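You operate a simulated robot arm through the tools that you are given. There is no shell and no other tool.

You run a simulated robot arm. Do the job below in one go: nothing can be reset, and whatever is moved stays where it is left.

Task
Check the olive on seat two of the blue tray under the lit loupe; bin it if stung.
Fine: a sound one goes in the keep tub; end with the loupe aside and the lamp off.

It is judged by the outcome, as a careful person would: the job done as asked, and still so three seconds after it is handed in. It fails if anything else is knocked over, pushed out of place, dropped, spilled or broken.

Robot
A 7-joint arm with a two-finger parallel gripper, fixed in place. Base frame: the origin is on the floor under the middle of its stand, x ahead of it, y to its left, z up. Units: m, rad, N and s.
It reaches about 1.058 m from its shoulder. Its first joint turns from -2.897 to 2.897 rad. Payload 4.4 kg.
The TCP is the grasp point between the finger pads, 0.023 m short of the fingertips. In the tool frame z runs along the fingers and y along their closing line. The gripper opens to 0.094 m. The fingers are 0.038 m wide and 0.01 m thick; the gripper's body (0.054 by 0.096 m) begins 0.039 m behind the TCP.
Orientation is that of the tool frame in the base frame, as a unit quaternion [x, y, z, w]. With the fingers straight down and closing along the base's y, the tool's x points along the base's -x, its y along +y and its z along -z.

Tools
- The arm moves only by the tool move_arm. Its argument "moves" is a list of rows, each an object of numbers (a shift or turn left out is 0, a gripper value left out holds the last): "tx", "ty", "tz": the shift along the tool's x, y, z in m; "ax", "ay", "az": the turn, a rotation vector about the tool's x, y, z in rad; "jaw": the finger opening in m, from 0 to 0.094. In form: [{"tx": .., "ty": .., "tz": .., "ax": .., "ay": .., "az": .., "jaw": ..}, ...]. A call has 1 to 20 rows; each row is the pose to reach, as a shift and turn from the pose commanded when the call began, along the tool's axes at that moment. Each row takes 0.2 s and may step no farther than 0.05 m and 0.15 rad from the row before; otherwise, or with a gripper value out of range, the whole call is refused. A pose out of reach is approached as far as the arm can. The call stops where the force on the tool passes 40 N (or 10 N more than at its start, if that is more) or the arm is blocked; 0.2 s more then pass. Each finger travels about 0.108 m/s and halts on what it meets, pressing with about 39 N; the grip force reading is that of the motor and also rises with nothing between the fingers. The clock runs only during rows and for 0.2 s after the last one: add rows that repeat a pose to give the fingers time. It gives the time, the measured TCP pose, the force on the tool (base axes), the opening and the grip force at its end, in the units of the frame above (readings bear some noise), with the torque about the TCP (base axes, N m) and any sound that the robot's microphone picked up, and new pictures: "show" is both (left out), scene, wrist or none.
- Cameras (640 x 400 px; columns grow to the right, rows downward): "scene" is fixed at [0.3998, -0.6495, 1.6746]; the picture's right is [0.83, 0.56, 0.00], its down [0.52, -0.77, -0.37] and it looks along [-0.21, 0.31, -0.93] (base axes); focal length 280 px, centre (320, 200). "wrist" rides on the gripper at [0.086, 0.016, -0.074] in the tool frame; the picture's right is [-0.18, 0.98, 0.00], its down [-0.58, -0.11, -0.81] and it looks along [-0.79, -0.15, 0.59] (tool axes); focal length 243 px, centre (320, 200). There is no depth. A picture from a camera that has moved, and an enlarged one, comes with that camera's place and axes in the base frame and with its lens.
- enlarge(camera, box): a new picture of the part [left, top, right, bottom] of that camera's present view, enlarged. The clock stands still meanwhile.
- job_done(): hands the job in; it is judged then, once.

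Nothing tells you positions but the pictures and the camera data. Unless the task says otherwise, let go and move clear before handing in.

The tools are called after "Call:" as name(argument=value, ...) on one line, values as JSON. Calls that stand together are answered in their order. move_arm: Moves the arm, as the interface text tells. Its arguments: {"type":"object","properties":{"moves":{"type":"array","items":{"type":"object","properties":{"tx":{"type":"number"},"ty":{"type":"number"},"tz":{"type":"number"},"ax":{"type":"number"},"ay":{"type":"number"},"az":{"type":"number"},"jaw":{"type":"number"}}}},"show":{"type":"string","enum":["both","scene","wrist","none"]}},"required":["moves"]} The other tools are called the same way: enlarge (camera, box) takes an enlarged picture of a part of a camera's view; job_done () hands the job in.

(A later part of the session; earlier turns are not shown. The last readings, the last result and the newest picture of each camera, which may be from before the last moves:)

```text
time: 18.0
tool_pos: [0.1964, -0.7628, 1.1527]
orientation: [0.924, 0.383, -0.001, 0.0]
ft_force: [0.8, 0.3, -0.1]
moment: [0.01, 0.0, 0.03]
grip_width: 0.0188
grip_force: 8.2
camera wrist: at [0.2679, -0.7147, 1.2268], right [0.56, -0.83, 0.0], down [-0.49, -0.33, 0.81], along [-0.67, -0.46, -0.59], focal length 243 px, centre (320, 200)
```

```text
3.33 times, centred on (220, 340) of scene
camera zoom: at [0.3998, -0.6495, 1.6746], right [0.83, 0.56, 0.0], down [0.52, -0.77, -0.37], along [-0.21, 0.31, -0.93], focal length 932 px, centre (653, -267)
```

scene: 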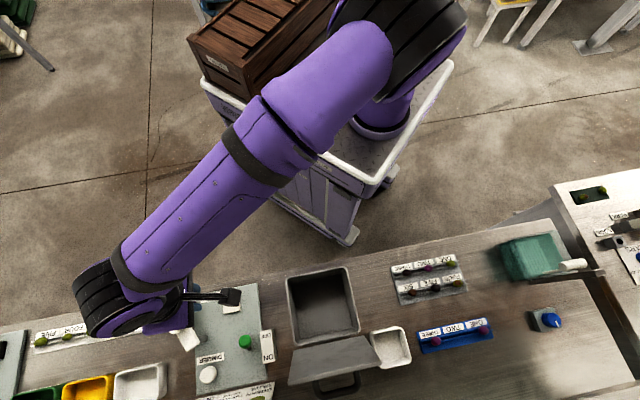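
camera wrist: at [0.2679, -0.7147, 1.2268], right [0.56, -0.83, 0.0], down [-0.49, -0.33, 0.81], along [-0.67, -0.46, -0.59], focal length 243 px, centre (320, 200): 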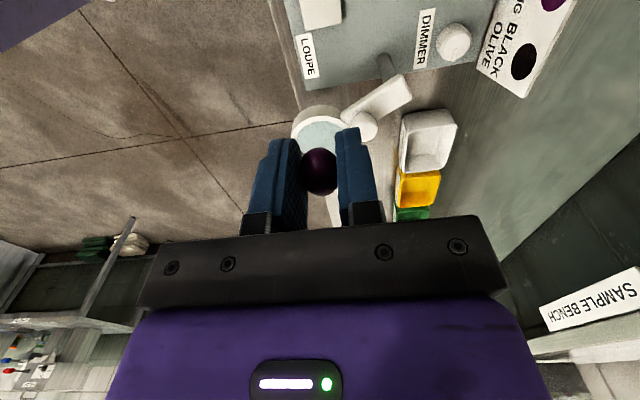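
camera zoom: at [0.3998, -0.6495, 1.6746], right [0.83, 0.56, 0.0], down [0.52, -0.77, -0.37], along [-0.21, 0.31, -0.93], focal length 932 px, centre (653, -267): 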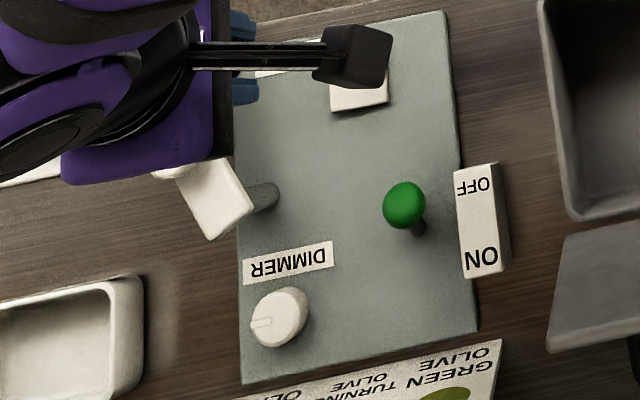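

The pad is a flat block centred at about (p=-0.4015, q=0.6795) in bench axes, and the camera body stays clear of the loupe on this side. I'll lower the olive over the pad and stop a bit above it to verify.

Call:
move_arm(moves=[{"tx": -0.001, "ty": 0.001, "tz": 0.04}, {"tx": -0.001, "ty": 0.001, "tz": 0.08}, {"tx": -0.001, "ty": 0.001, "tz": 0.12}, {"tx": -0.001, "ty": 0.001, "tz": 0.16}, {"tx": -0.001, "ty": 0.001, "tz": 0.19}, {"tx": -0.001, "ty": 0.001, "tz": 0.21}, {"tx": -0.001, "ty": 0.001, "tz": 0.21}], show="both")

Call:
enlarge(camera="wrist", box=[220, 60, 420, 240])

Call:
enlarge(camera="scene", box=[140, 270, 280, 370])

```text
time: 19.6
tool_pos: [0.1974, -0.7675, 0.9424]
orientation: [0.924, 0.382, -0.001, 0.001]
ft_force: [0.3, -0.2, 0.8]
moment: [-0.02, -0.01, 0.04]
grip_width: 0.0188
grip_force: 8.1
camera wrist: at [0.2692, -0.7171, 1.0152], right [0.56, -0.83, 0.0], down [-0.49, -0.33, 0.81], along [-0.67, -0.46, -0.59], focal length 243 px, centre (320, 200)
```

scene: 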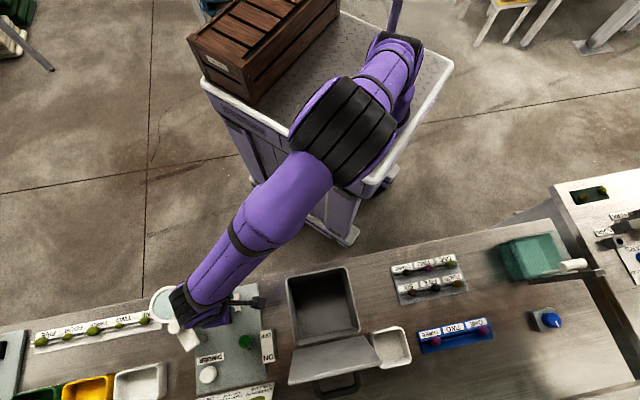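
wrist: 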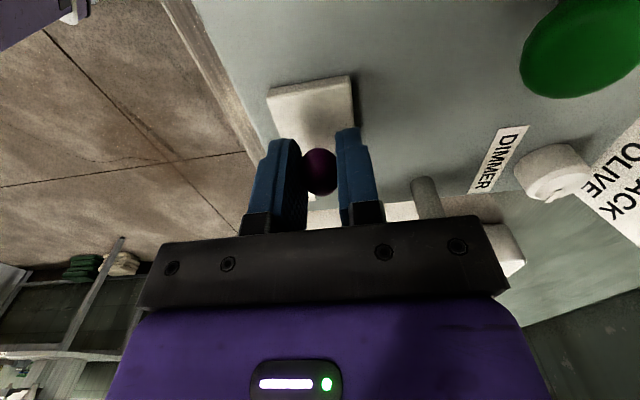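

```text
2.22 times, centred on (320, 150) of wrist
camera zoom: at [0.2692, -0.7171, 1.0152], right [0.56, -0.83, 0.0], down [-0.49, -0.33, 0.81], along [-0.67, -0.46, -0.59], focal length 539 px, centre (320, 311)
```

zoom: 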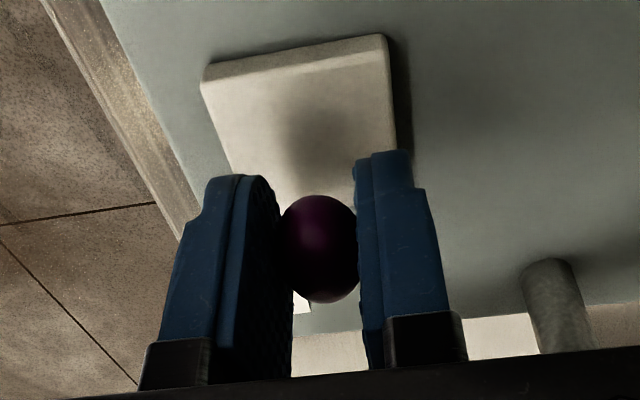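

```text
4.00 times, centred on (210, 320) of scene
camera zoom: at [0.3998, -0.6495, 1.6746], right [0.83, 0.56, 0.0], down [0.52, -0.77, -0.37], along [-0.21, 0.31, -0.93], focal length 1118 px, centre (760, -280)
```

zoom: 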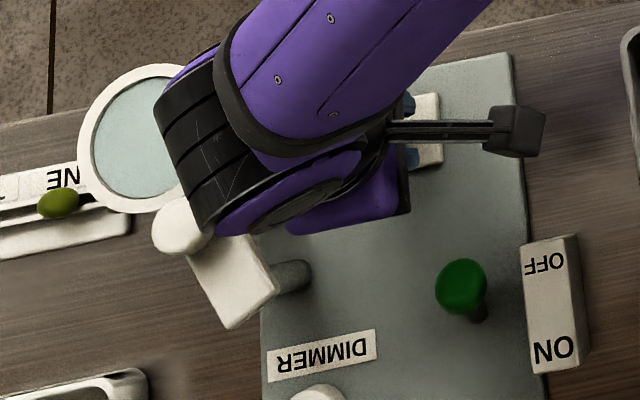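

The olive is over the pad, about 2 mm off centre, which I'll correct. I'll lower slowly until the tips are just over the pad, watching the force.

Call:
move_arm(moves=[{"tx": -0.0005, "ty": -0.002, "tz": 0.006}, {"tx": -0.0005, "ty": -0.002, "tz": 0.012}, {"tx": -0.0005, "ty": -0.002, "tz": 0.017}, {"tx": -0.0005, "ty": -0.002, "tz": 0.0205}, {"tx": -0.0005, "ty": -0.002, "tz": 0.0205}], show="wrist")

Call:
enlarge(camera="wrist", box=[240, 90, 400, 220])

```text
time: 20.9
tool_pos: [0.1968, -0.7649, 0.9242]
orientation: [0.924, 0.382, -0.001, 0.002]
ft_force: [0.3, 7.7, 13.0]
moment: [0.45, -0.01, 0.04]
grip_width: 0.0193
grip_force: 7.8
stopped in row 5: the force on the tool passed its limit at 41 N (the readings are from after the stop); the commanded pose is now the measured one
camera wrist: at [0.2678, -0.7157, 0.9986], right [0.56, -0.83, 0.0], down [-0.49, -0.33, 0.81], along [-0.67, -0.46, -0.59], focal length 243 px, centre (320, 200)
```

wrist: 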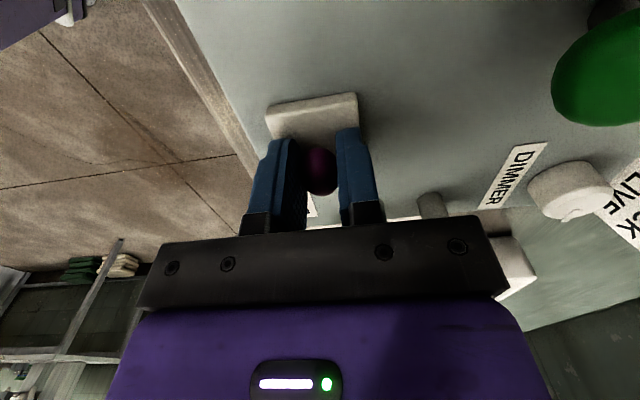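

```text
3.08 times, centred on (320, 155) of wrist
camera zoom: at [0.2678, -0.7157, 0.9986], right [0.56, -0.83, 0.0], down [-0.49, -0.33, 0.81], along [-0.67, -0.46, -0.59], focal length 746 px, centre (320, 338)
```

zoom: 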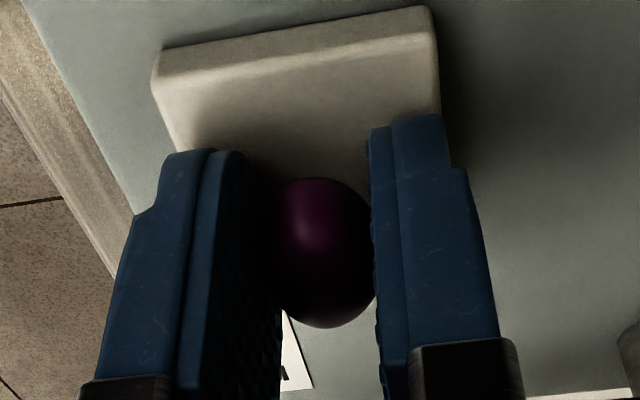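

The tips met the pad at TCP z≈0.924, so the pad top is about 0.901. I'll ease up a millimetre, then open just slightly so the olive settles a few millimetres down, still guarded by the fingers.

Call:
move_arm(moves=[{"tz": -0.0012}, {"tz": -0.0012}], show="none")

```text
time: 21.5
tool_pos: [0.1958, -0.7658, 0.9244]
orientation: [0.924, 0.382, -0.001, 0.001]
ft_force: [0.5, -0.4, 0.2]
moment: [0.01, 0.02, 0.01]
grip_width: 0.019
grip_force: 7.7
```

Contact is relieved and the force is near zero. Now I'll open slightly to let the olive down.

Call:
move_arm(moves=[{"jaw": 0.0215}, {"jaw": 0.0225}, {"jaw": 0.0225}, {"jaw": 0.0225}], show="wrist")

Call:
enlarge(camera="wrist", box=[240, 90, 400, 220])

```text
time: 22.5
tool_pos: [0.1961, -0.7664, 0.926]
orientation: [0.924, 0.383, 0.0, 0.0]
ft_force: [0.1, -0.6, 0.0]
moment: [0.0, -0.01, 0.03]
grip_width: 0.0225
grip_force: 0.0
camera wrist: at [0.2675, -0.7158, 0.9988], right [0.56, -0.83, 0.0], down [-0.49, -0.33, 0.81], along [-0.67, -0.46, -0.59], focal length 243 px, centre (320, 200)
```

wrist: 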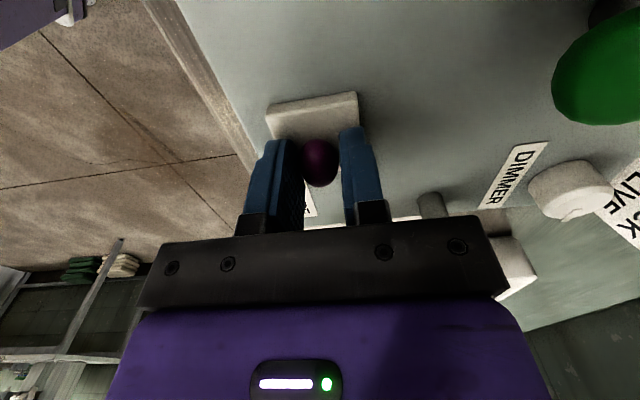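

```text
3.08 times, centred on (320, 155) of wrist
camera zoom: at [0.2675, -0.7158, 0.9988], right [0.56, -0.83, 0.0], down [-0.49, -0.33, 0.81], along [-0.67, -0.46, -0.59], focal length 746 px, centre (320, 338)
```

zoom: 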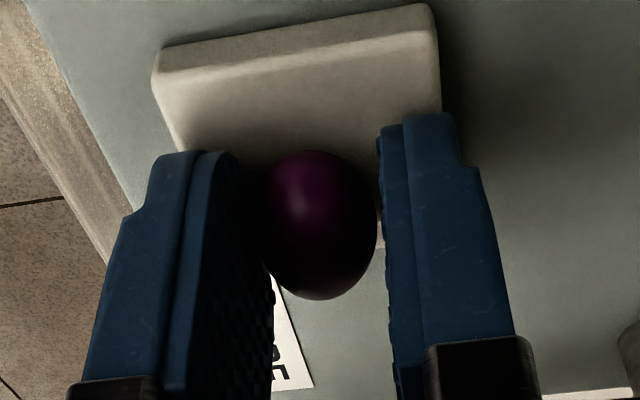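

The olive dropped the few millimetres onto the pad between the fingers. I'll widen a bit and check that it stays still.

Call:
move_arm(moves=[{"jaw": 0.025}, {"jaw": 0.029}, {"jaw": 0.029}, {"jaw": 0.029}, {"jaw": 0.029}], show="wrist")

Call:
enlarge(camera="wrist", box=[240, 90, 400, 220])

```text
time: 23.7
tool_pos: [0.1967, -0.7653, 0.9253]
orientation: [0.924, 0.383, -0.001, 0.001]
ft_force: [0.6, -0.4, -0.1]
moment: [0.01, 0.01, 0.02]
grip_width: 0.0289
grip_force: 0.0
camera wrist: at [0.2675, -0.7158, 0.9988], right [0.56, -0.83, 0.0], down [-0.49, -0.33, 0.81], along [-0.67, -0.46, -0.59], focal length 243 px, centre (320, 200)
```

wrist: 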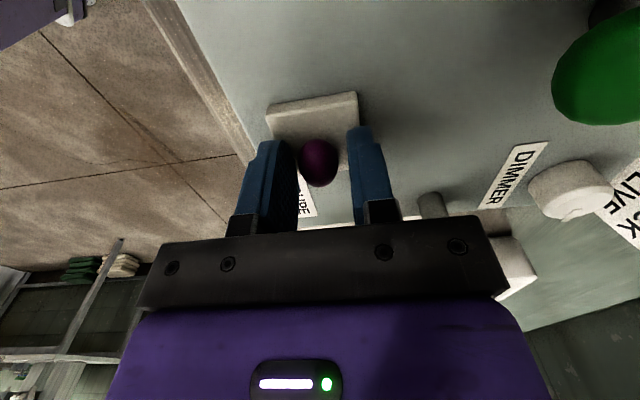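

```text
3.08 times, centred on (320, 155) of wrist
camera zoom: at [0.2675, -0.7158, 0.9988], right [0.56, -0.83, 0.0], down [-0.49, -0.33, 0.81], along [-0.67, -0.46, -0.59], focal length 746 px, centre (320, 338)
```

zoom: 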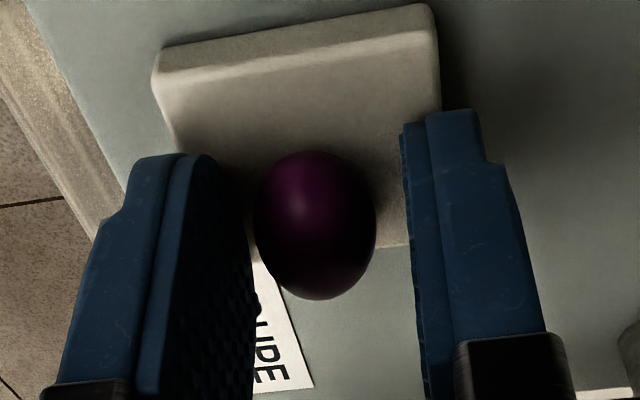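

The olive sits still and centred on the pad. I'll open further and lift straight up.

Call:
move_arm(moves=[{"jaw": 0.035}, {"jaw": 0.045}, {"jaw": 0.05}, {"jaw": 0.05, "tz": -0.01}, {"jaw": 0.05, "tz": -0.035}, {"jaw": 0.05, "tz": -0.07}, {"jaw": 0.05, "tz": -0.11}, {"jaw": 0.05, "tz": -0.15}, {"jaw": 0.05, "tz": -0.15}], show="both")

Call:
enlarge(camera="wrist", box=[260, 0, 420, 100])

```text
time: 25.7
tool_pos: [0.1965, -0.767, 1.0752]
orientation: [0.924, 0.383, 0.0, 0.002]
ft_force: [0.9, -0.5, -0.5]
moment: [0.02, -0.01, -0.03]
grip_width: 0.0504
grip_force: 0.0
camera wrist: at [0.2672, -0.7171, 1.1481], right [0.56, -0.83, 0.0], down [-0.49, -0.33, 0.81], along [-0.67, -0.46, -0.59], focal length 243 px, centre (320, 200)
```

scene: 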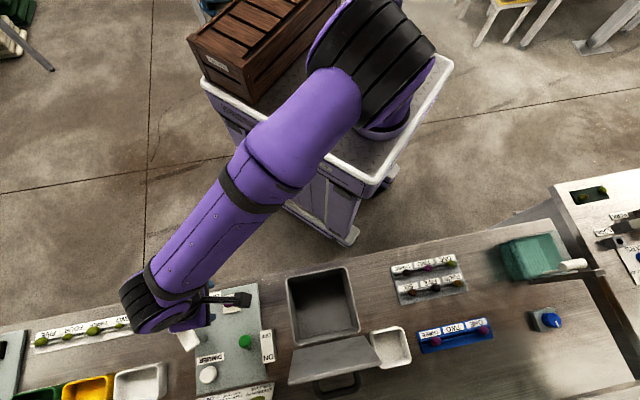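
wrist: 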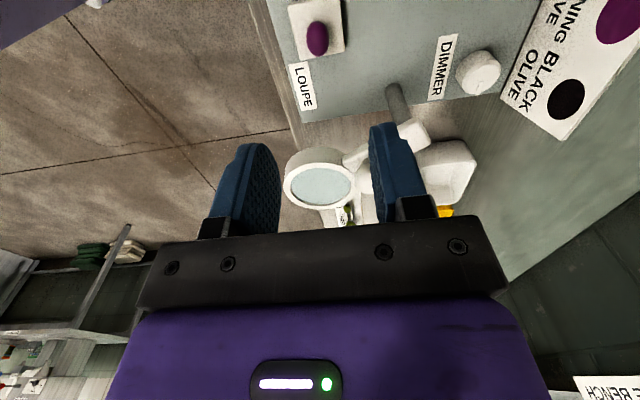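

```text
4.00 times, centred on (340, 50) of wrist
camera zoom: at [0.2672, -0.7171, 1.1481], right [0.56, -0.83, 0.0], down [-0.49, -0.33, 0.81], along [-0.67, -0.46, -0.59], focal length 970 px, centre (240, 800)
```

zoom: 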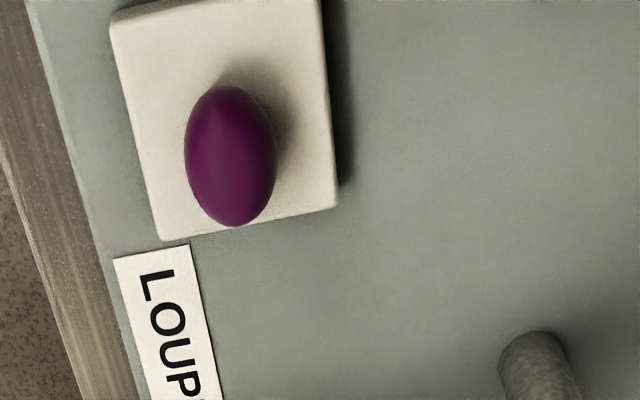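

The olive rests stably on the stage. Next I'll rotate the closed gripper back so the camera looks away from the robot, and approach the green toggle from its OFF side.

Call:
move_arm(moves=[{"tx": 0.003, "ty": 0.003, "tz": -0.015, "az": -0.14, "jaw": 0.03}, {"tx": 0.007, "ty": 0.006, "tz": -0.015, "az": -0.285, "jaw": 0.01}, {"tx": 0.01, "ty": 0.009, "tz": -0.015, "az": -0.43, "jaw": 0.0}, {"tx": 0.014, "ty": 0.012, "tz": -0.015, "az": -0.575, "jaw": 0.0}, {"tx": 0.017, "ty": 0.015, "tz": -0.015, "az": -0.72, "jaw": 0.0}, {"tx": 0.021, "ty": 0.018, "tz": -0.015, "az": -0.865, "jaw": 0.0}, {"tx": 0.024, "ty": 0.021, "tz": -0.015, "az": -1.01, "jaw": 0.0}, {"tx": 0.028, "ty": 0.024, "tz": -0.015, "az": -1.155, "jaw": 0.0}, {"tx": 0.031, "ty": 0.027, "tz": -0.015, "az": -1.3, "jaw": 0.0}, {"tx": 0.035, "ty": 0.03, "tz": -0.015, "az": -1.44, "jaw": 0.0}, {"tx": 0.038, "ty": 0.033, "tz": -0.015, "az": -1.571, "jaw": 0.0}, {"tx": 0.038, "ty": 0.033, "tz": -0.015, "az": -1.571, "jaw": 0.0}], show="both")

Call:
enlarge(camera="wrist", box=[220, 60, 420, 200])

```text
time: 28.3
tool_pos: [0.2455, -0.7621, 1.0901]
orientation: [0.382, 0.924, -0.001, 0.001]
ft_force: [0.8, -0.1, 0.1]
moment: [0.03, 0.03, 0.0]
grip_width: 0.0
grip_force: 39.0
camera wrist: at [0.1946, -0.6901, 1.1638], right [0.82, 0.57, 0.0], down [0.33, -0.49, 0.81], along [0.46, -0.67, -0.59], focal length 243 px, centre (320, 200)
```

scene: 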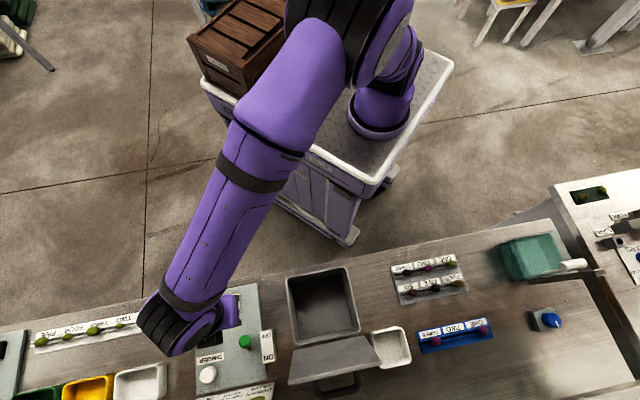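
wrist: 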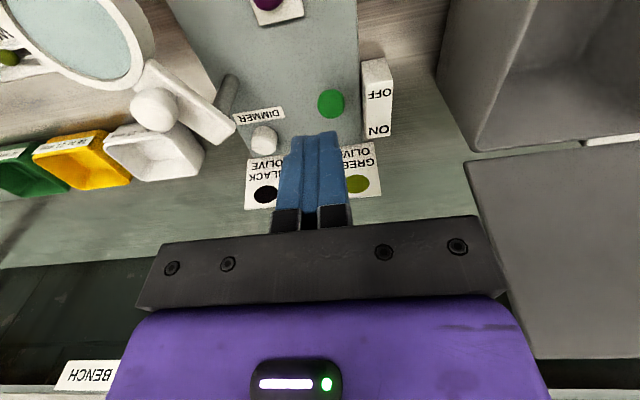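

```text
2.86 times, centred on (320, 130) of wrist
camera zoom: at [0.1946, -0.6901, 1.1638], right [0.82, 0.57, 0.0], down [0.33, -0.49, 0.81], along [0.46, -0.67, -0.59], focal length 693 px, centre (320, 400)
```

zoom: 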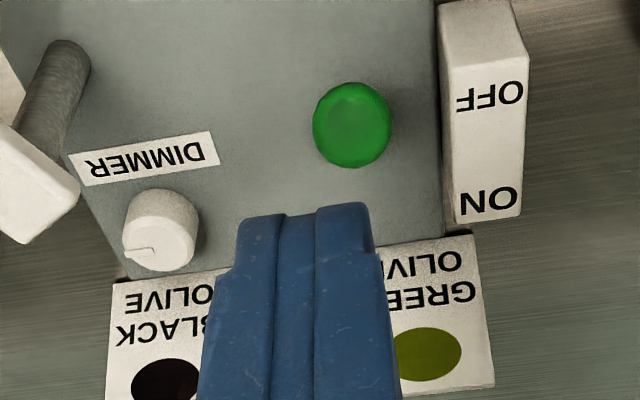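

The toggle ball is at about p=-0.365, q=0.773, directly ahead of the closed fingers. I'll descend just short of it, tips above the panel.

Call:
move_arm(moves=[{"tx": -0.009, "tz": 0.04}, {"tx": -0.009, "tz": 0.08}, {"tx": -0.009, "tz": 0.115}, {"tx": -0.009, "tz": 0.14}, {"tx": -0.009, "tz": 0.156}, {"tx": -0.009, "tz": 0.156}], show="both")

Call:
enlarge(camera="wrist", box=[220, 60, 420, 200])

```text
time: 29.7
tool_pos: [0.2526, -0.7708, 0.9329]
orientation: [0.382, 0.924, -0.001, 0.0]
ft_force: [0.0, 0.8, 0.8]
moment: [0.01, 0.0, 0.0]
grip_width: 0.0
grip_force: 38.3
camera wrist: at [0.201, -0.6975, 1.0077], right [0.83, 0.56, 0.0], down [0.33, -0.49, 0.81], along [0.46, -0.67, -0.59], focal length 243 px, centre (320, 200)
```

scene: 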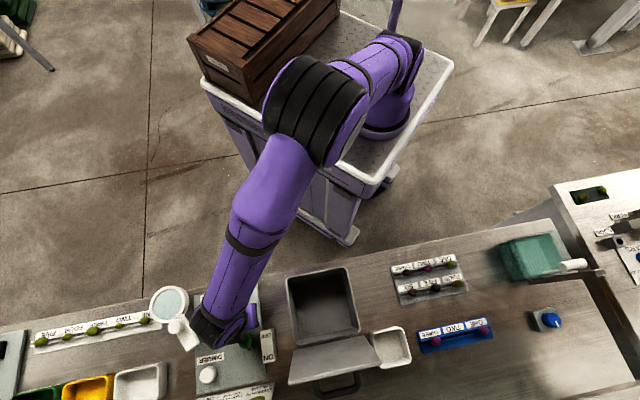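
wrist: 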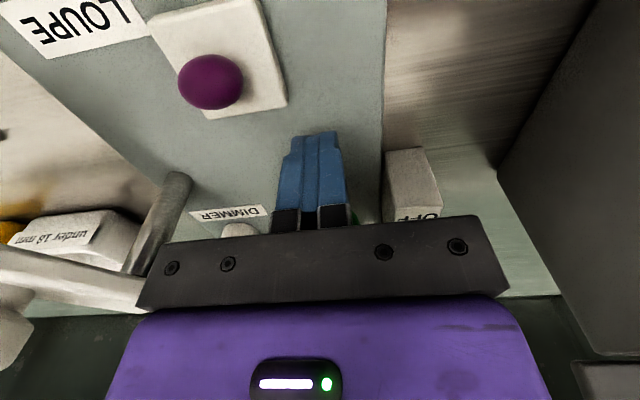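

```text
2.86 times, centred on (320, 130) of wrist
camera zoom: at [0.201, -0.6975, 1.0077], right [0.83, 0.56, 0.0], down [0.33, -0.49, 0.81], along [0.46, -0.67, -0.59], focal length 693 px, centre (320, 400)
```

zoom: 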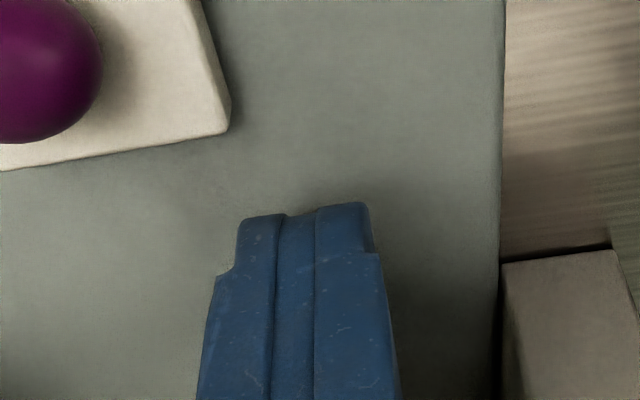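

The fingers are just in front of the ball. I'll push it slowly toward ON and listen for a click.

Call:
move_arm(moves=[{"tx": -0.01}, {"tx": -0.02}, {"tx": -0.03}, {"tx": -0.04}, {"tx": -0.048}], show="both")

```text
time: 30.9
tool_pos: [0.2866, -0.8034, 0.9347]
orientation: [0.382, 0.924, -0.001, 0.0]
ft_force: [0.0, -0.1, -1.1]
moment: [0.02, 0.0, 0.0]
grip_width: 0.0002
grip_force: 38.6
camera wrist: at [0.2365, -0.7305, 1.0078], right [0.83, 0.56, 0.0], down [0.33, -0.49, 0.81], along [0.46, -0.67, -0.59], focal length 243 px, centre (320, 200)
```

scene: 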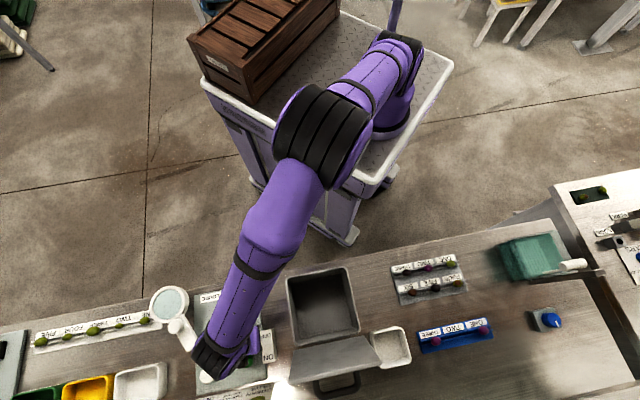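
wrist: 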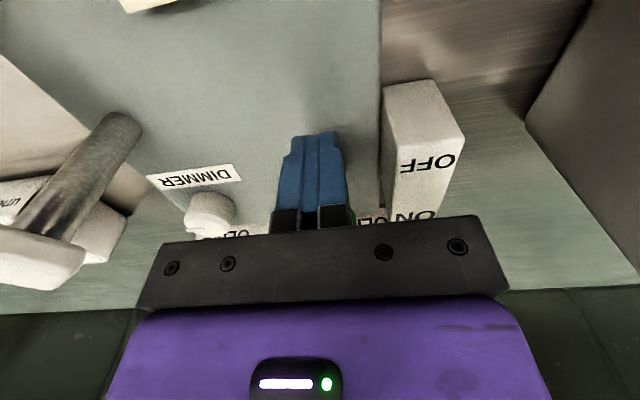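

There was no notable force, and the ball is hidden behind the fingers. I'll back off a little and rise to see the toggle's state and whether the loupe is lit.

Call:
move_arm(moves=[{"tx": 0.025}, {"tx": 0.04, "tz": -0.02}, {"tx": 0.05, "tz": -0.06}, {"tx": 0.06, "tz": -0.1}, {"tx": 0.07, "tz": -0.14}], show="both")

Call:
enlarge(camera="wrist", box=[160, 0, 420, 180])

Call:
enlarge(camera="scene", box=[140, 270, 300, 400])

```text
time: 32.1
tool_pos: [0.2365, -0.7534, 1.0758]
orientation: [0.383, 0.924, -0.001, 0.001]
ft_force: [0.5, -0.8, 0.0]
moment: [0.04, 0.0, 0.0]
grip_width: 0.0
grip_force: 39.0
camera wrist: at [0.1861, -0.6803, 1.1492], right [0.83, 0.56, 0.0], down [0.33, -0.49, 0.81], along [0.46, -0.67, -0.59], focal length 243 px, centre (320, 200)
```

scene: 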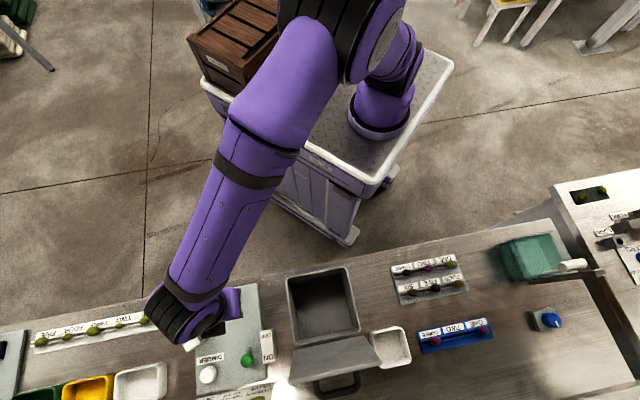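
wrist: 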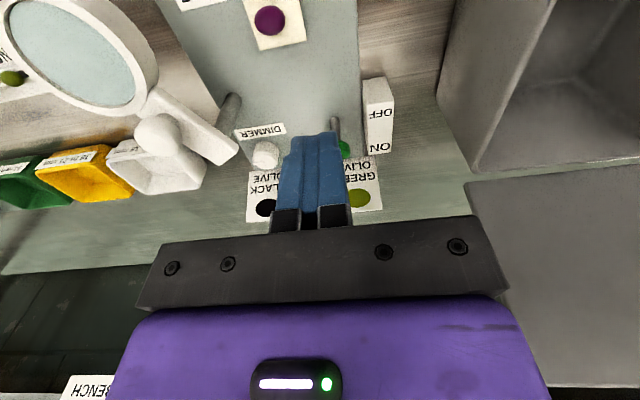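

```text
2.22 times, centred on (290, 90) of wrist
camera zoom: at [0.1861, -0.6803, 1.1492], right [0.83, 0.56, 0.0], down [0.33, -0.49, 0.81], along [0.46, -0.67, -0.59], focal length 539 px, centre (387, 444)
```

zoom: 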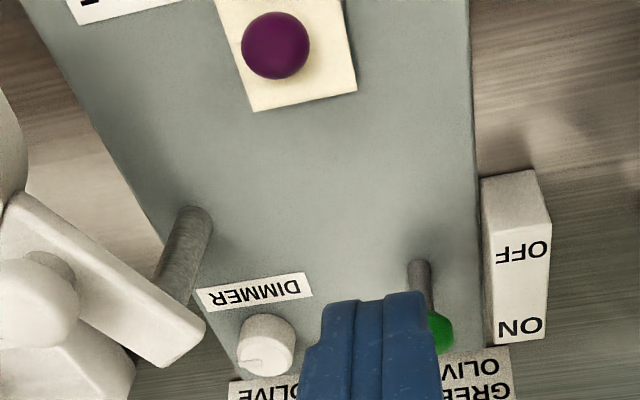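

```text
3.08 times, centred on (220, 335) of scene
camera zoom: at [0.3998, -0.6495, 1.6746], right [0.83, 0.56, 0.0], down [0.52, -0.77, -0.37], along [-0.21, 0.31, -0.93], focal length 860 px, centre (628, -215)
```

zoom: 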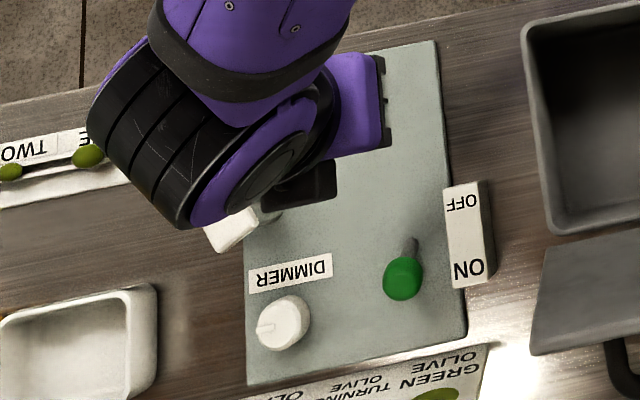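

The toggle now leans to ON and the stage looks brighter, so the lamp is lit. Next is the loupe handle: I'll move above its ball knob, with the gripper turned to straddle the loupe arm.

Call:
move_arm(moves=[{"tz": -0.04, "jaw": 0.02}, {"tx": -0.003, "ty": -0.03, "tz": -0.045, "az": -0.1, "jaw": 0.04}, {"tx": -0.006, "ty": -0.065, "tz": -0.045, "az": -0.2, "jaw": 0.06}, {"tx": -0.009, "ty": -0.1, "tz": -0.045, "az": -0.32, "jaw": 0.06}, {"tx": -0.0115, "ty": -0.1295, "tz": -0.045, "az": -0.43, "jaw": 0.06}, {"tx": -0.0115, "ty": -0.1295, "tz": -0.045, "az": -0.43, "jaw": 0.06}], show="both")

Call:
enlarge(camera="wrist", box=[220, 20, 440, 220])

Call:
enlarge(camera="scene", box=[140, 270, 300, 400])

```text
time: 33.5
tool_pos: [0.1544, -0.8529, 1.12]
orientation: [0.176, 0.984, -0.001, 0.0]
ft_force: [0.2, 0.1, 1.0]
moment: [0.01, 0.01, -0.02]
grip_width: 0.0602
grip_force: 0.1
camera wrist: at [0.078, -0.8071, 1.1932], right [0.51, 0.86, 0.0], down [0.51, -0.3, 0.81], along [0.69, -0.42, -0.59], focal length 243 px, centre (320, 200)
```

scene: 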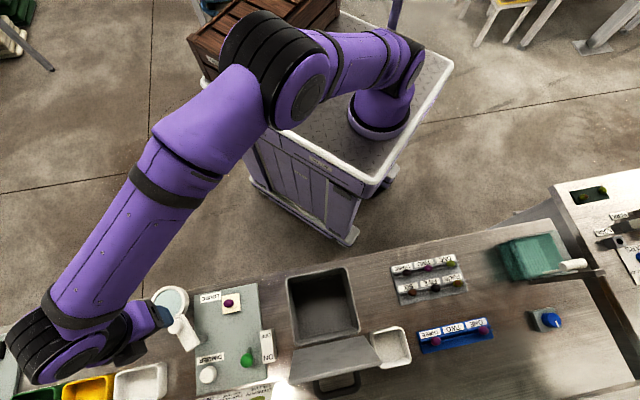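
wrist: 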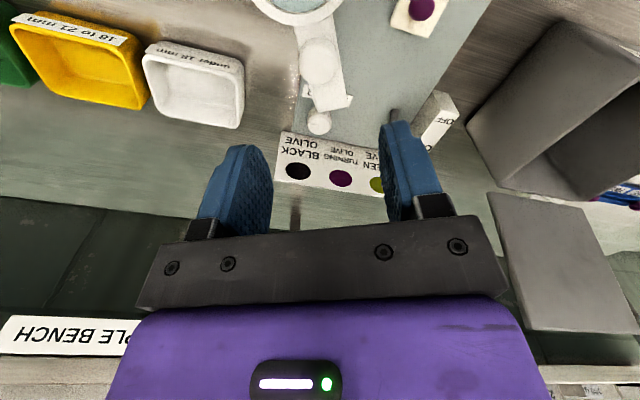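

```text
2.00 times, centred on (330, 120) of wrist
camera zoom: at [0.078, -0.8071, 1.1932], right [0.51, 0.86, 0.0], down [0.51, -0.3, 0.81], along [0.69, -0.42, -0.59], focal length 485 px, centre (300, 360)
```

zoom: 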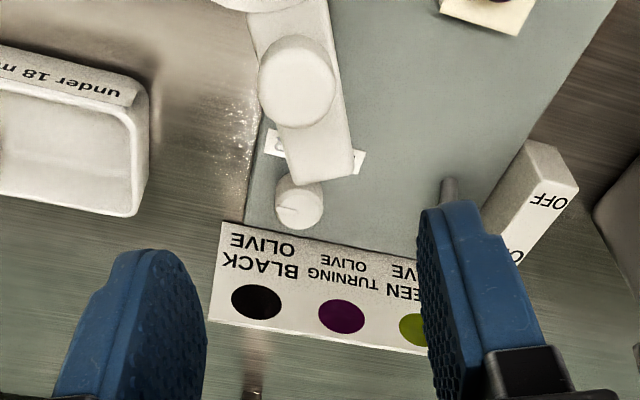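

```text
3.08 times, centred on (220, 335) of scene
camera zoom: at [0.3998, -0.6495, 1.6746], right [0.83, 0.56, 0.0], down [0.52, -0.77, -0.37], along [-0.21, 0.31, -0.93], focal length 860 px, centre (628, -215)
```

zoom: 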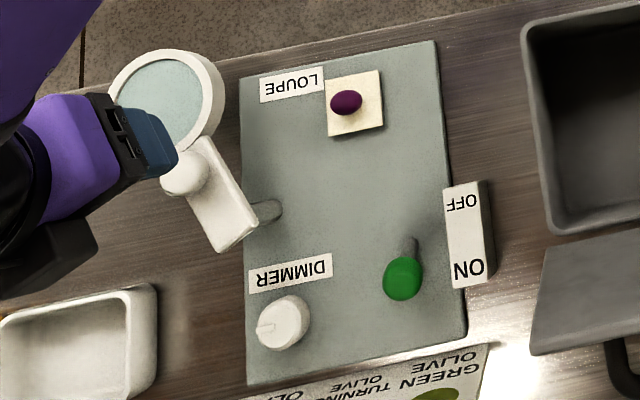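

The lamp is on: the stage and olive are brightly lit. The handle knob is centred near (p=-0.495, q=0.7105) with its top around z≈1.003. I'll descend over it with open fingers, stopping above the arm and ring surface.

Call:
move_arm(moves=[{"tx": 0.002, "tz": 0.035}, {"tx": 0.002, "tz": 0.07}, {"tx": 0.002, "tz": 0.09}, {"tx": 0.002, "tz": 0.102}, {"tx": 0.002, "tz": 0.11}, {"tx": 0.002, "tz": 0.11}], show="both")

Call:
enlarge(camera="wrist", box=[200, 80, 440, 240])

Call:
enlarge(camera="scene", box=[120, 270, 220, 370])

```text
time: 34.9
tool_pos: [0.1514, -0.8517, 1.0095]
orientation: [0.178, 0.984, -0.001, 0.0]
ft_force: [-0.3, -0.5, -0.1]
moment: [-0.02, 0.0, -0.01]
grip_width: 0.0597
grip_force: 0.0
camera wrist: at [0.075, -0.8064, 1.083], right [0.51, 0.86, 0.0], down [0.51, -0.3, 0.81], along [0.69, -0.42, -0.59], focal length 243 px, centre (320, 200)
```

scene: 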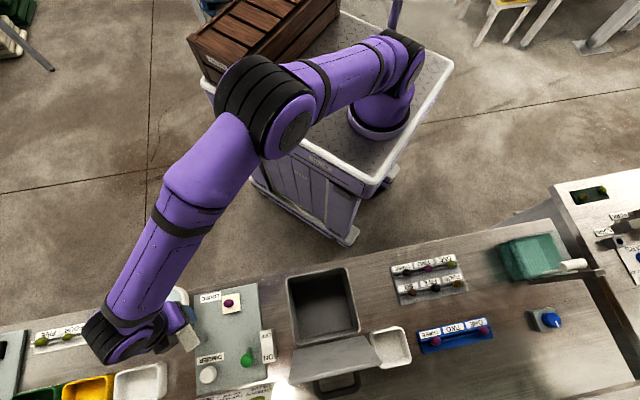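
wrist: 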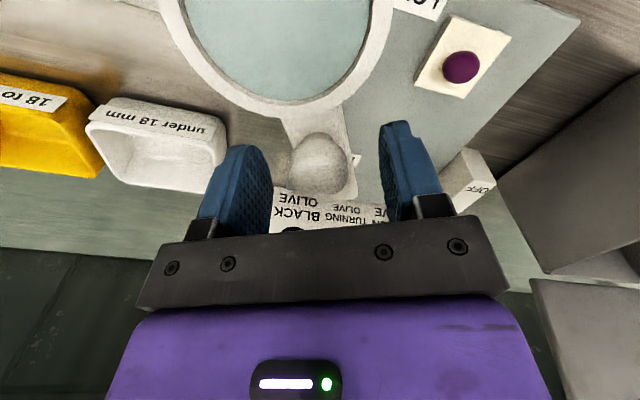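

```text
2.50 times, centred on (320, 160) of wrist
camera zoom: at [0.075, -0.8064, 1.083], right [0.51, 0.86, 0.0], down [0.51, -0.3, 0.81], along [0.69, -0.42, -0.59], focal length 606 px, centre (320, 300)
```

zoom: 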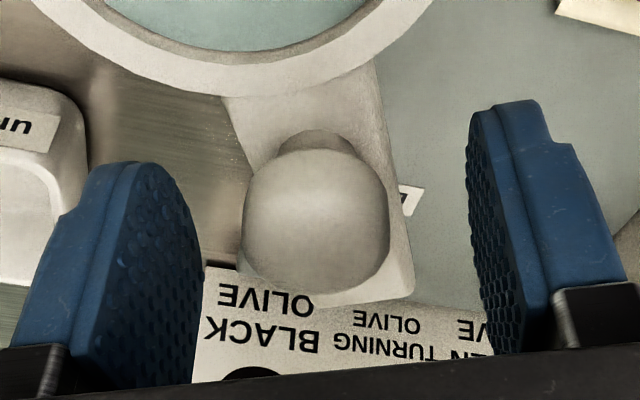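

```text
4.00 times, centred on (170, 320) of scene
camera zoom: at [0.3998, -0.6495, 1.6746], right [0.83, 0.56, 0.0], down [0.52, -0.77, -0.37], along [-0.21, 0.31, -0.93], focal length 1118 px, centre (920, -280)
```

zoom: 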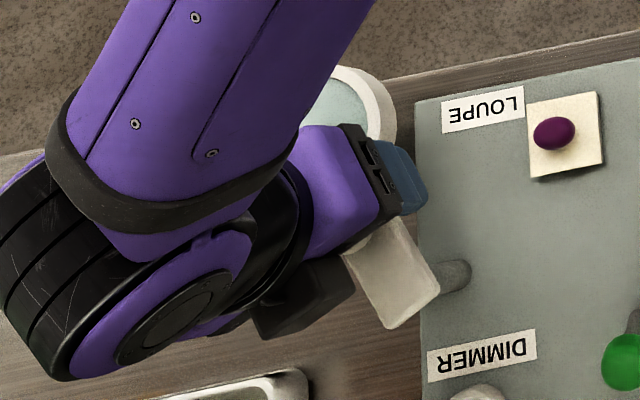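

The ball knob sits centred between the fingers, about 11 mm above the tips. I'll close on it gently.

Call:
move_arm(moves=[{"jaw": 0.045}, {"jaw": 0.034}, {"jaw": 0.029}, {"jaw": 0.026}, {"jaw": 0.026}], show="wrist")

```text
time: 36.1
tool_pos: [0.1506, -0.8517, 1.0094]
orientation: [0.177, 0.984, -0.002, 0.0]
ft_force: [-1.6, -0.6, -0.2]
moment: [0.13, 0.0, -0.09]
grip_width: 0.0286
grip_force: 45.1
camera wrist: at [0.0748, -0.8065, 1.0831], right [0.51, 0.86, 0.0], down [0.51, -0.3, 0.81], along [0.69, -0.42, -0.59], focal length 243 px, centre (320, 200)
```

wrist: 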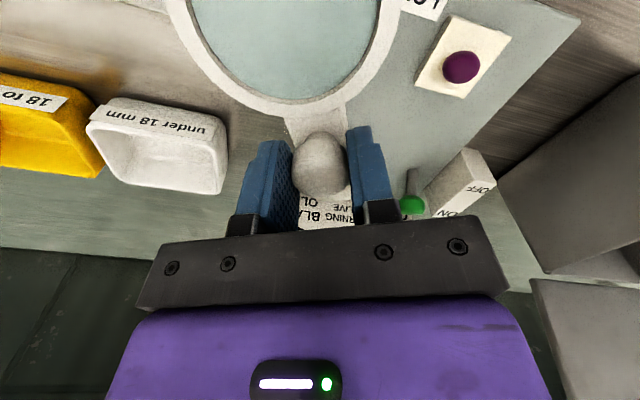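

I have the knob in hand: width 28.6 mm, and rigid, so I'll ease the squeeze. I'll swing the loupe about its post (about 48 mm radius), turning the gripper along with it. First half of the arc, watching the force.

Call:
move_arm(moves=[{"jaw": 0.0278}, {"tx": -0.00034, "ty": 0.0057, "az": 0.12}, {"tx": -0.00137, "ty": 0.01131, "az": 0.24}, {"tx": -0.00305, "ty": 0.01677, "az": 0.36}, {"tx": -0.00538, "ty": 0.02198, "az": 0.48}, {"tx": -0.00832, "ty": 0.02687, "az": 0.6}, {"tx": -0.00832, "ty": 0.02687, "az": 0.6}], show="both")

Call:
enlarge(camera="scene", box=[120, 260, 280, 380])

```text
time: 37.7
tool_pos: [0.1694, -0.8297, 1.0089]
orientation: [0.46, 0.888, -0.001, 0.001]
ft_force: [-0.3, -5.0, -2.1]
moment: [0.23, -0.43, -0.18]
grip_width: 0.0289
grip_force: 44.9
camera wrist: at [0.1316, -0.7497, 1.083], right [0.91, 0.42, 0.0], down [0.25, -0.54, 0.81], along [0.34, -0.73, -0.59], focal length 243 px, centre (320, 200)
```

scene: 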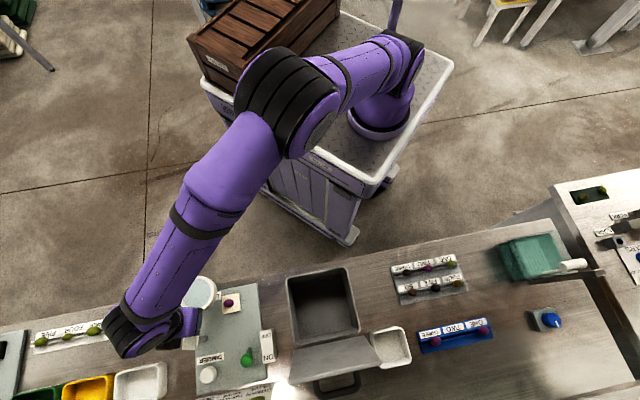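
wrist: 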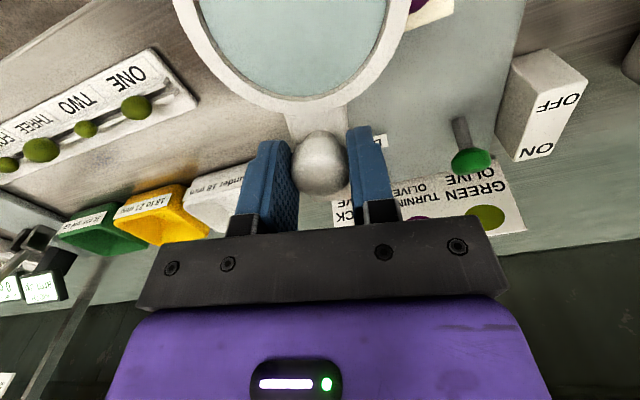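

```text
3.33 times, centred on (200, 320) of scene
camera zoom: at [0.3998, -0.6495, 1.6746], right [0.83, 0.56, 0.0], down [0.52, -0.77, -0.37], along [-0.21, 0.31, -0.93], focal length 932 px, centre (720, -200)
```

zoom: 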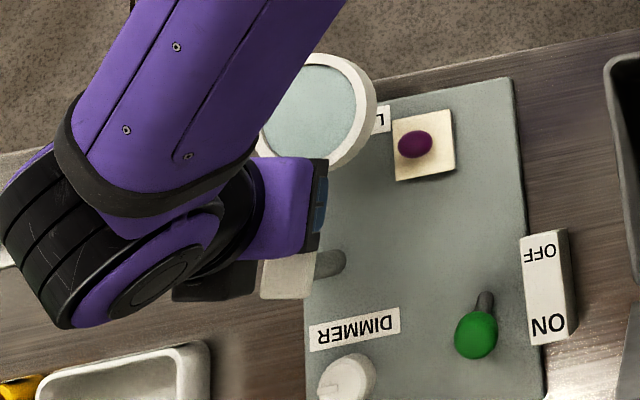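

The loupe is swinging smoothly with low forces. I'll continue the second half of the arc toward the stage.

Call:
move_arm(moves=[{"tx": -0.00034, "ty": 0.0057, "az": 0.12}, {"tx": -0.00137, "ty": 0.01131, "az": 0.24}, {"tx": -0.00305, "ty": 0.01677, "az": 0.36}, {"tx": -0.00538, "ty": 0.02198, "az": 0.48}, {"tx": -0.00832, "ty": 0.02687, "az": 0.6}, {"tx": -0.00832, "ty": 0.02687, "az": 0.6}], show="both")

Call:
enlarge(camera="scene", box=[140, 260, 300, 380])

```text
time: 39.1
tool_pos: [0.1956, -0.8211, 1.0094]
orientation: [0.702, 0.712, -0.001, 0.002]
ft_force: [-12.3, -16.7, 0.0]
moment: [-0.86, -0.27, -0.53]
grip_width: 0.0287
grip_force: 44.9
camera wrist: at [0.2085, -0.7351, 1.0829], right [0.99, -0.17, 0.0], down [-0.1, -0.58, 0.81], along [-0.14, -0.8, -0.59], focal length 243 px, centre (320, 200)
```

scene: 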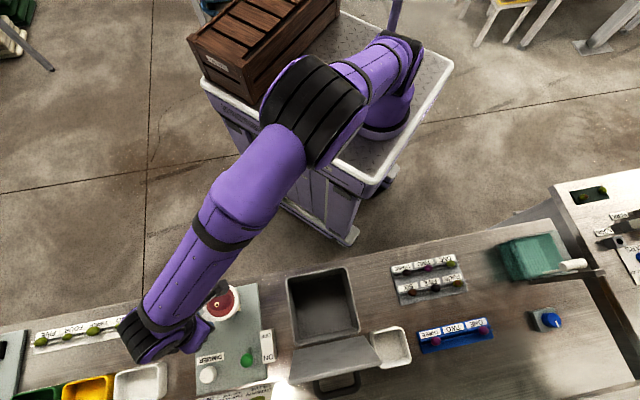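
wrist: 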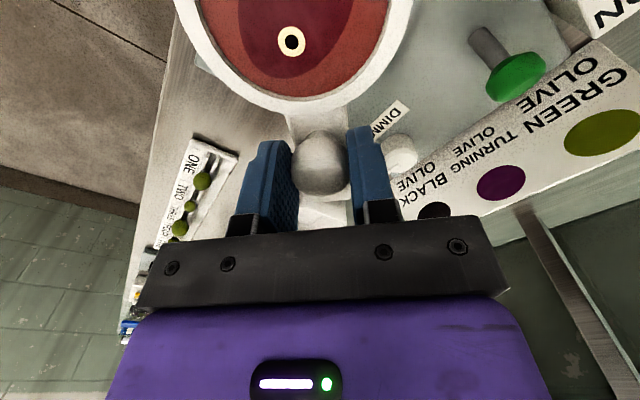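

```text
3.33 times, centred on (220, 320) of scene
camera zoom: at [0.3998, -0.6495, 1.6746], right [0.83, 0.56, 0.0], down [0.52, -0.77, -0.37], along [-0.21, 0.31, -0.93], focal length 932 px, centre (653, -200)
```

zoom: 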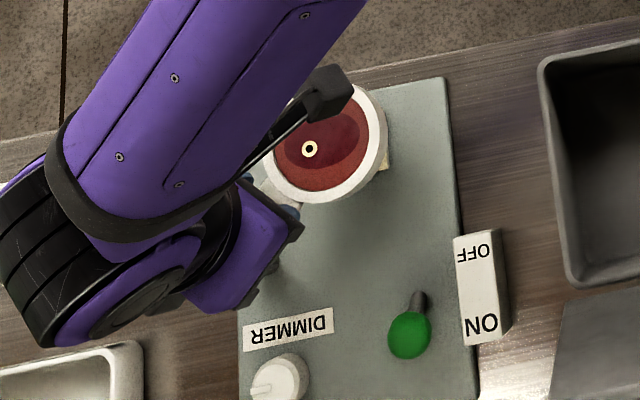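

The loupe is over the stage, and through the lit lens I can see the dark olive with a pale ring and a black dot in it. I'll release the knob to relieve the side force, then look closely.

Call:
move_arm(moves=[{"jaw": 0.032}, {"jaw": 0.045}, {"jaw": 0.055}, {"jaw": 0.055, "tz": -0.03}, {"jaw": 0.055, "tz": -0.07}], show="both")

Call:
enlarge(camera="wrist", box=[200, 0, 440, 150])

Call:
enlarge(camera="scene", box=[190, 270, 260, 330])

```text
time: 40.3
tool_pos: [0.1974, -0.8202, 1.0786]
orientation: [0.702, 0.713, -0.001, 0.001]
ft_force: [0.4, -0.5, -0.5]
moment: [-0.01, 0.01, -0.02]
grip_width: 0.0548
grip_force: 0.0
camera wrist: at [0.2095, -0.7338, 1.1529], right [0.99, -0.17, 0.0], down [-0.1, -0.58, 0.81], along [-0.14, -0.8, -0.59], focal length 243 px, centre (320, 200)
```

scene: 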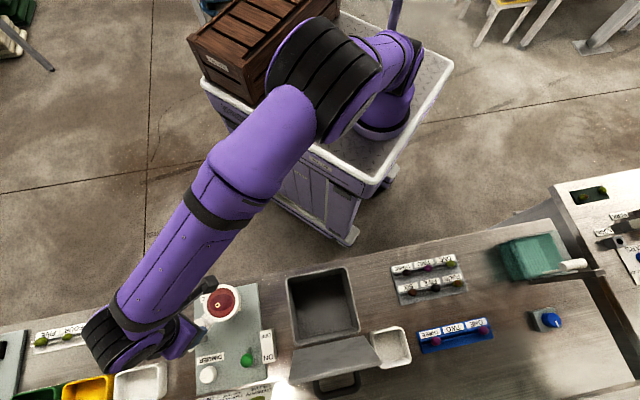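
wrist: 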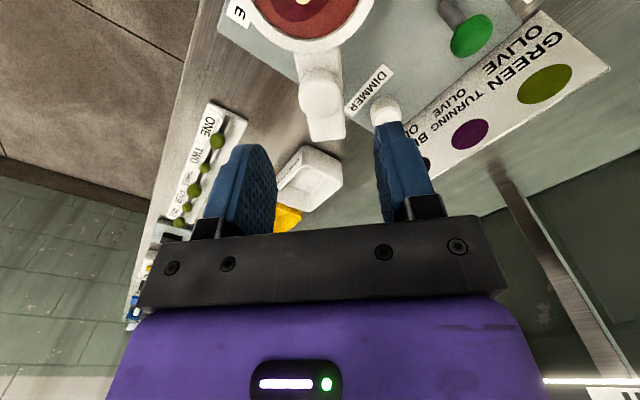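

```text
2.67 times, centred on (320, 75) of wrist
camera zoom: at [0.2095, -0.7338, 1.1529], right [0.99, -0.17, 0.0], down [-0.1, -0.58, 0.81], along [-0.14, -0.8, -0.59], focal length 647 px, centre (320, 533)
```

zoom: 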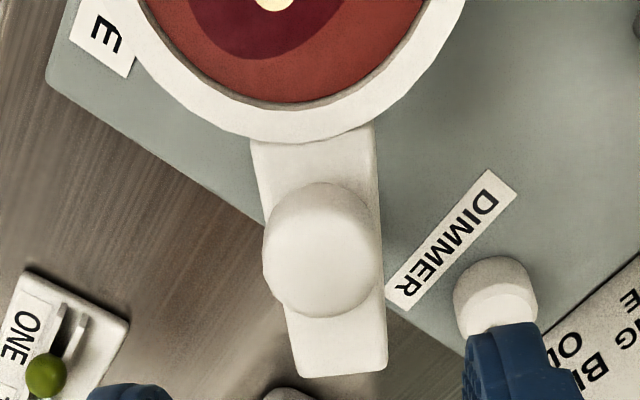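

```text
6.67 times, centred on (225, 300) of scene
camera zoom: at [0.3998, -0.6495, 1.6746], right [0.83, 0.56, 0.0], down [0.52, -0.77, -0.37], along [-0.21, 0.31, -0.93], focal length 1863 px, centre (953, -467)
```

zoom: 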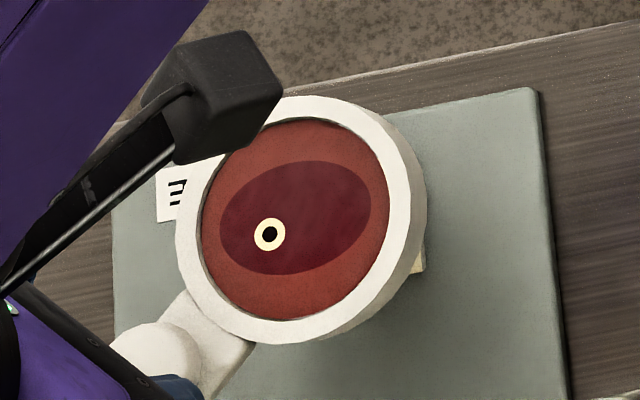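

The lens view shows the olive's enlarged face with a dark puncture inside a pale halo, which looks like a fly sting. I'll back the camera off for a direct view to be sure, and to look for any legend nearby.

Call:
move_arm(moves=[{"tx": 0.03, "tz": -0.03}, {"tx": 0.07, "tz": -0.05}, {"tx": 0.11, "tz": -0.06}, {"tx": 0.14, "tz": -0.06}, {"tx": 0.14, "tz": -0.06}], show="both")

Call:
enlarge(camera="wrist", box=[240, 40, 400, 140])

Call:
enlarge(camera="scene", box=[160, 270, 300, 400])

Call:
enlarge(camera="scene", box=[195, 275, 250, 330])

```text
time: 41.5
tool_pos: [0.1925, -0.6798, 1.1378]
orientation: [0.701, 0.713, 0.0, 0.0]
ft_force: [-0.6, -0.4, 0.1]
moment: [-0.04, 0.0, 0.0]
grip_width: 0.0551
grip_force: 0.0
camera wrist: at [0.2061, -0.593, 1.2119], right [0.99, -0.17, 0.0], down [-0.1, -0.58, 0.81], along [-0.14, -0.8, -0.59], focal length 243 px, centre (320, 200)
```

scene: 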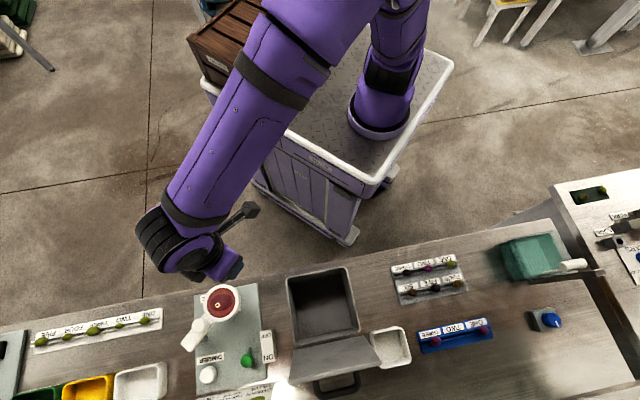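
wrist: 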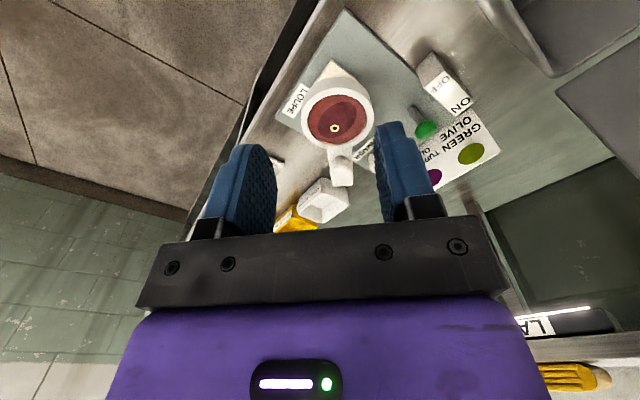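

```text
4.00 times, centred on (320, 90) of wrist
camera zoom: at [0.2061, -0.593, 1.2119], right [0.99, -0.17, 0.0], down [-0.1, -0.58, 0.81], along [-0.14, -0.8, -0.59], focal length 970 px, centre (320, 640)
```

zoom: 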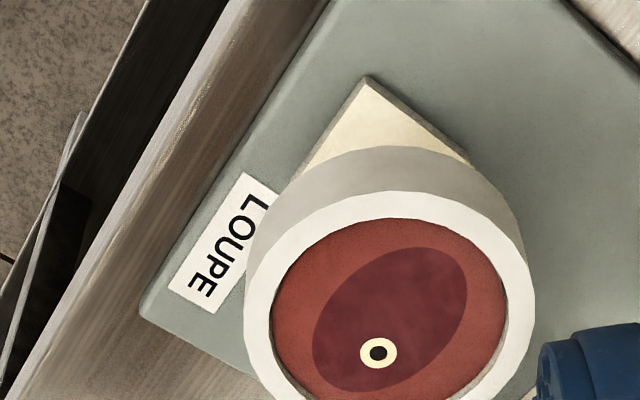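

```text
3.08 times, centred on (230, 335) of scene
camera zoom: at [0.3998, -0.6495, 1.6746], right [0.83, 0.56, 0.0], down [0.52, -0.77, -0.37], along [-0.21, 0.31, -0.93], focal length 860 px, centre (597, -215)
```

zoom: 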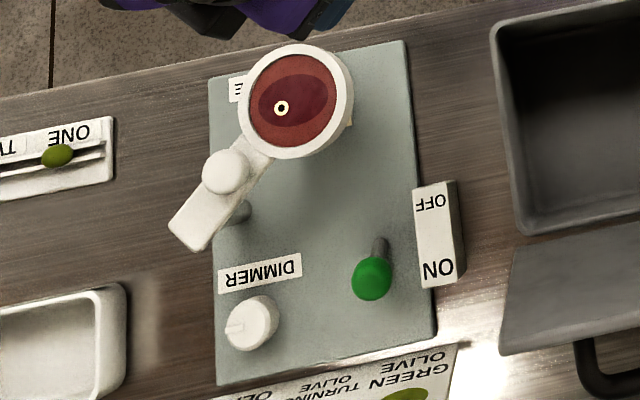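

```text
7.27 times, centred on (222, 302) of scene
camera zoom: at [0.3998, -0.6495, 1.6746], right [0.83, 0.56, 0.0], down [0.52, -0.77, -0.37], along [-0.21, 0.31, -0.93], focal length 2032 px, centre (1029, -546)
```

zoom: 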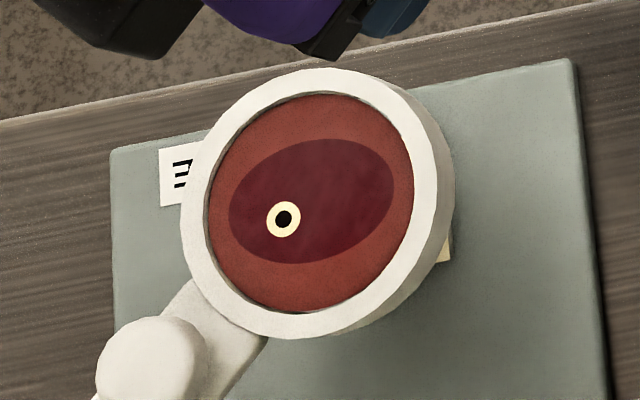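

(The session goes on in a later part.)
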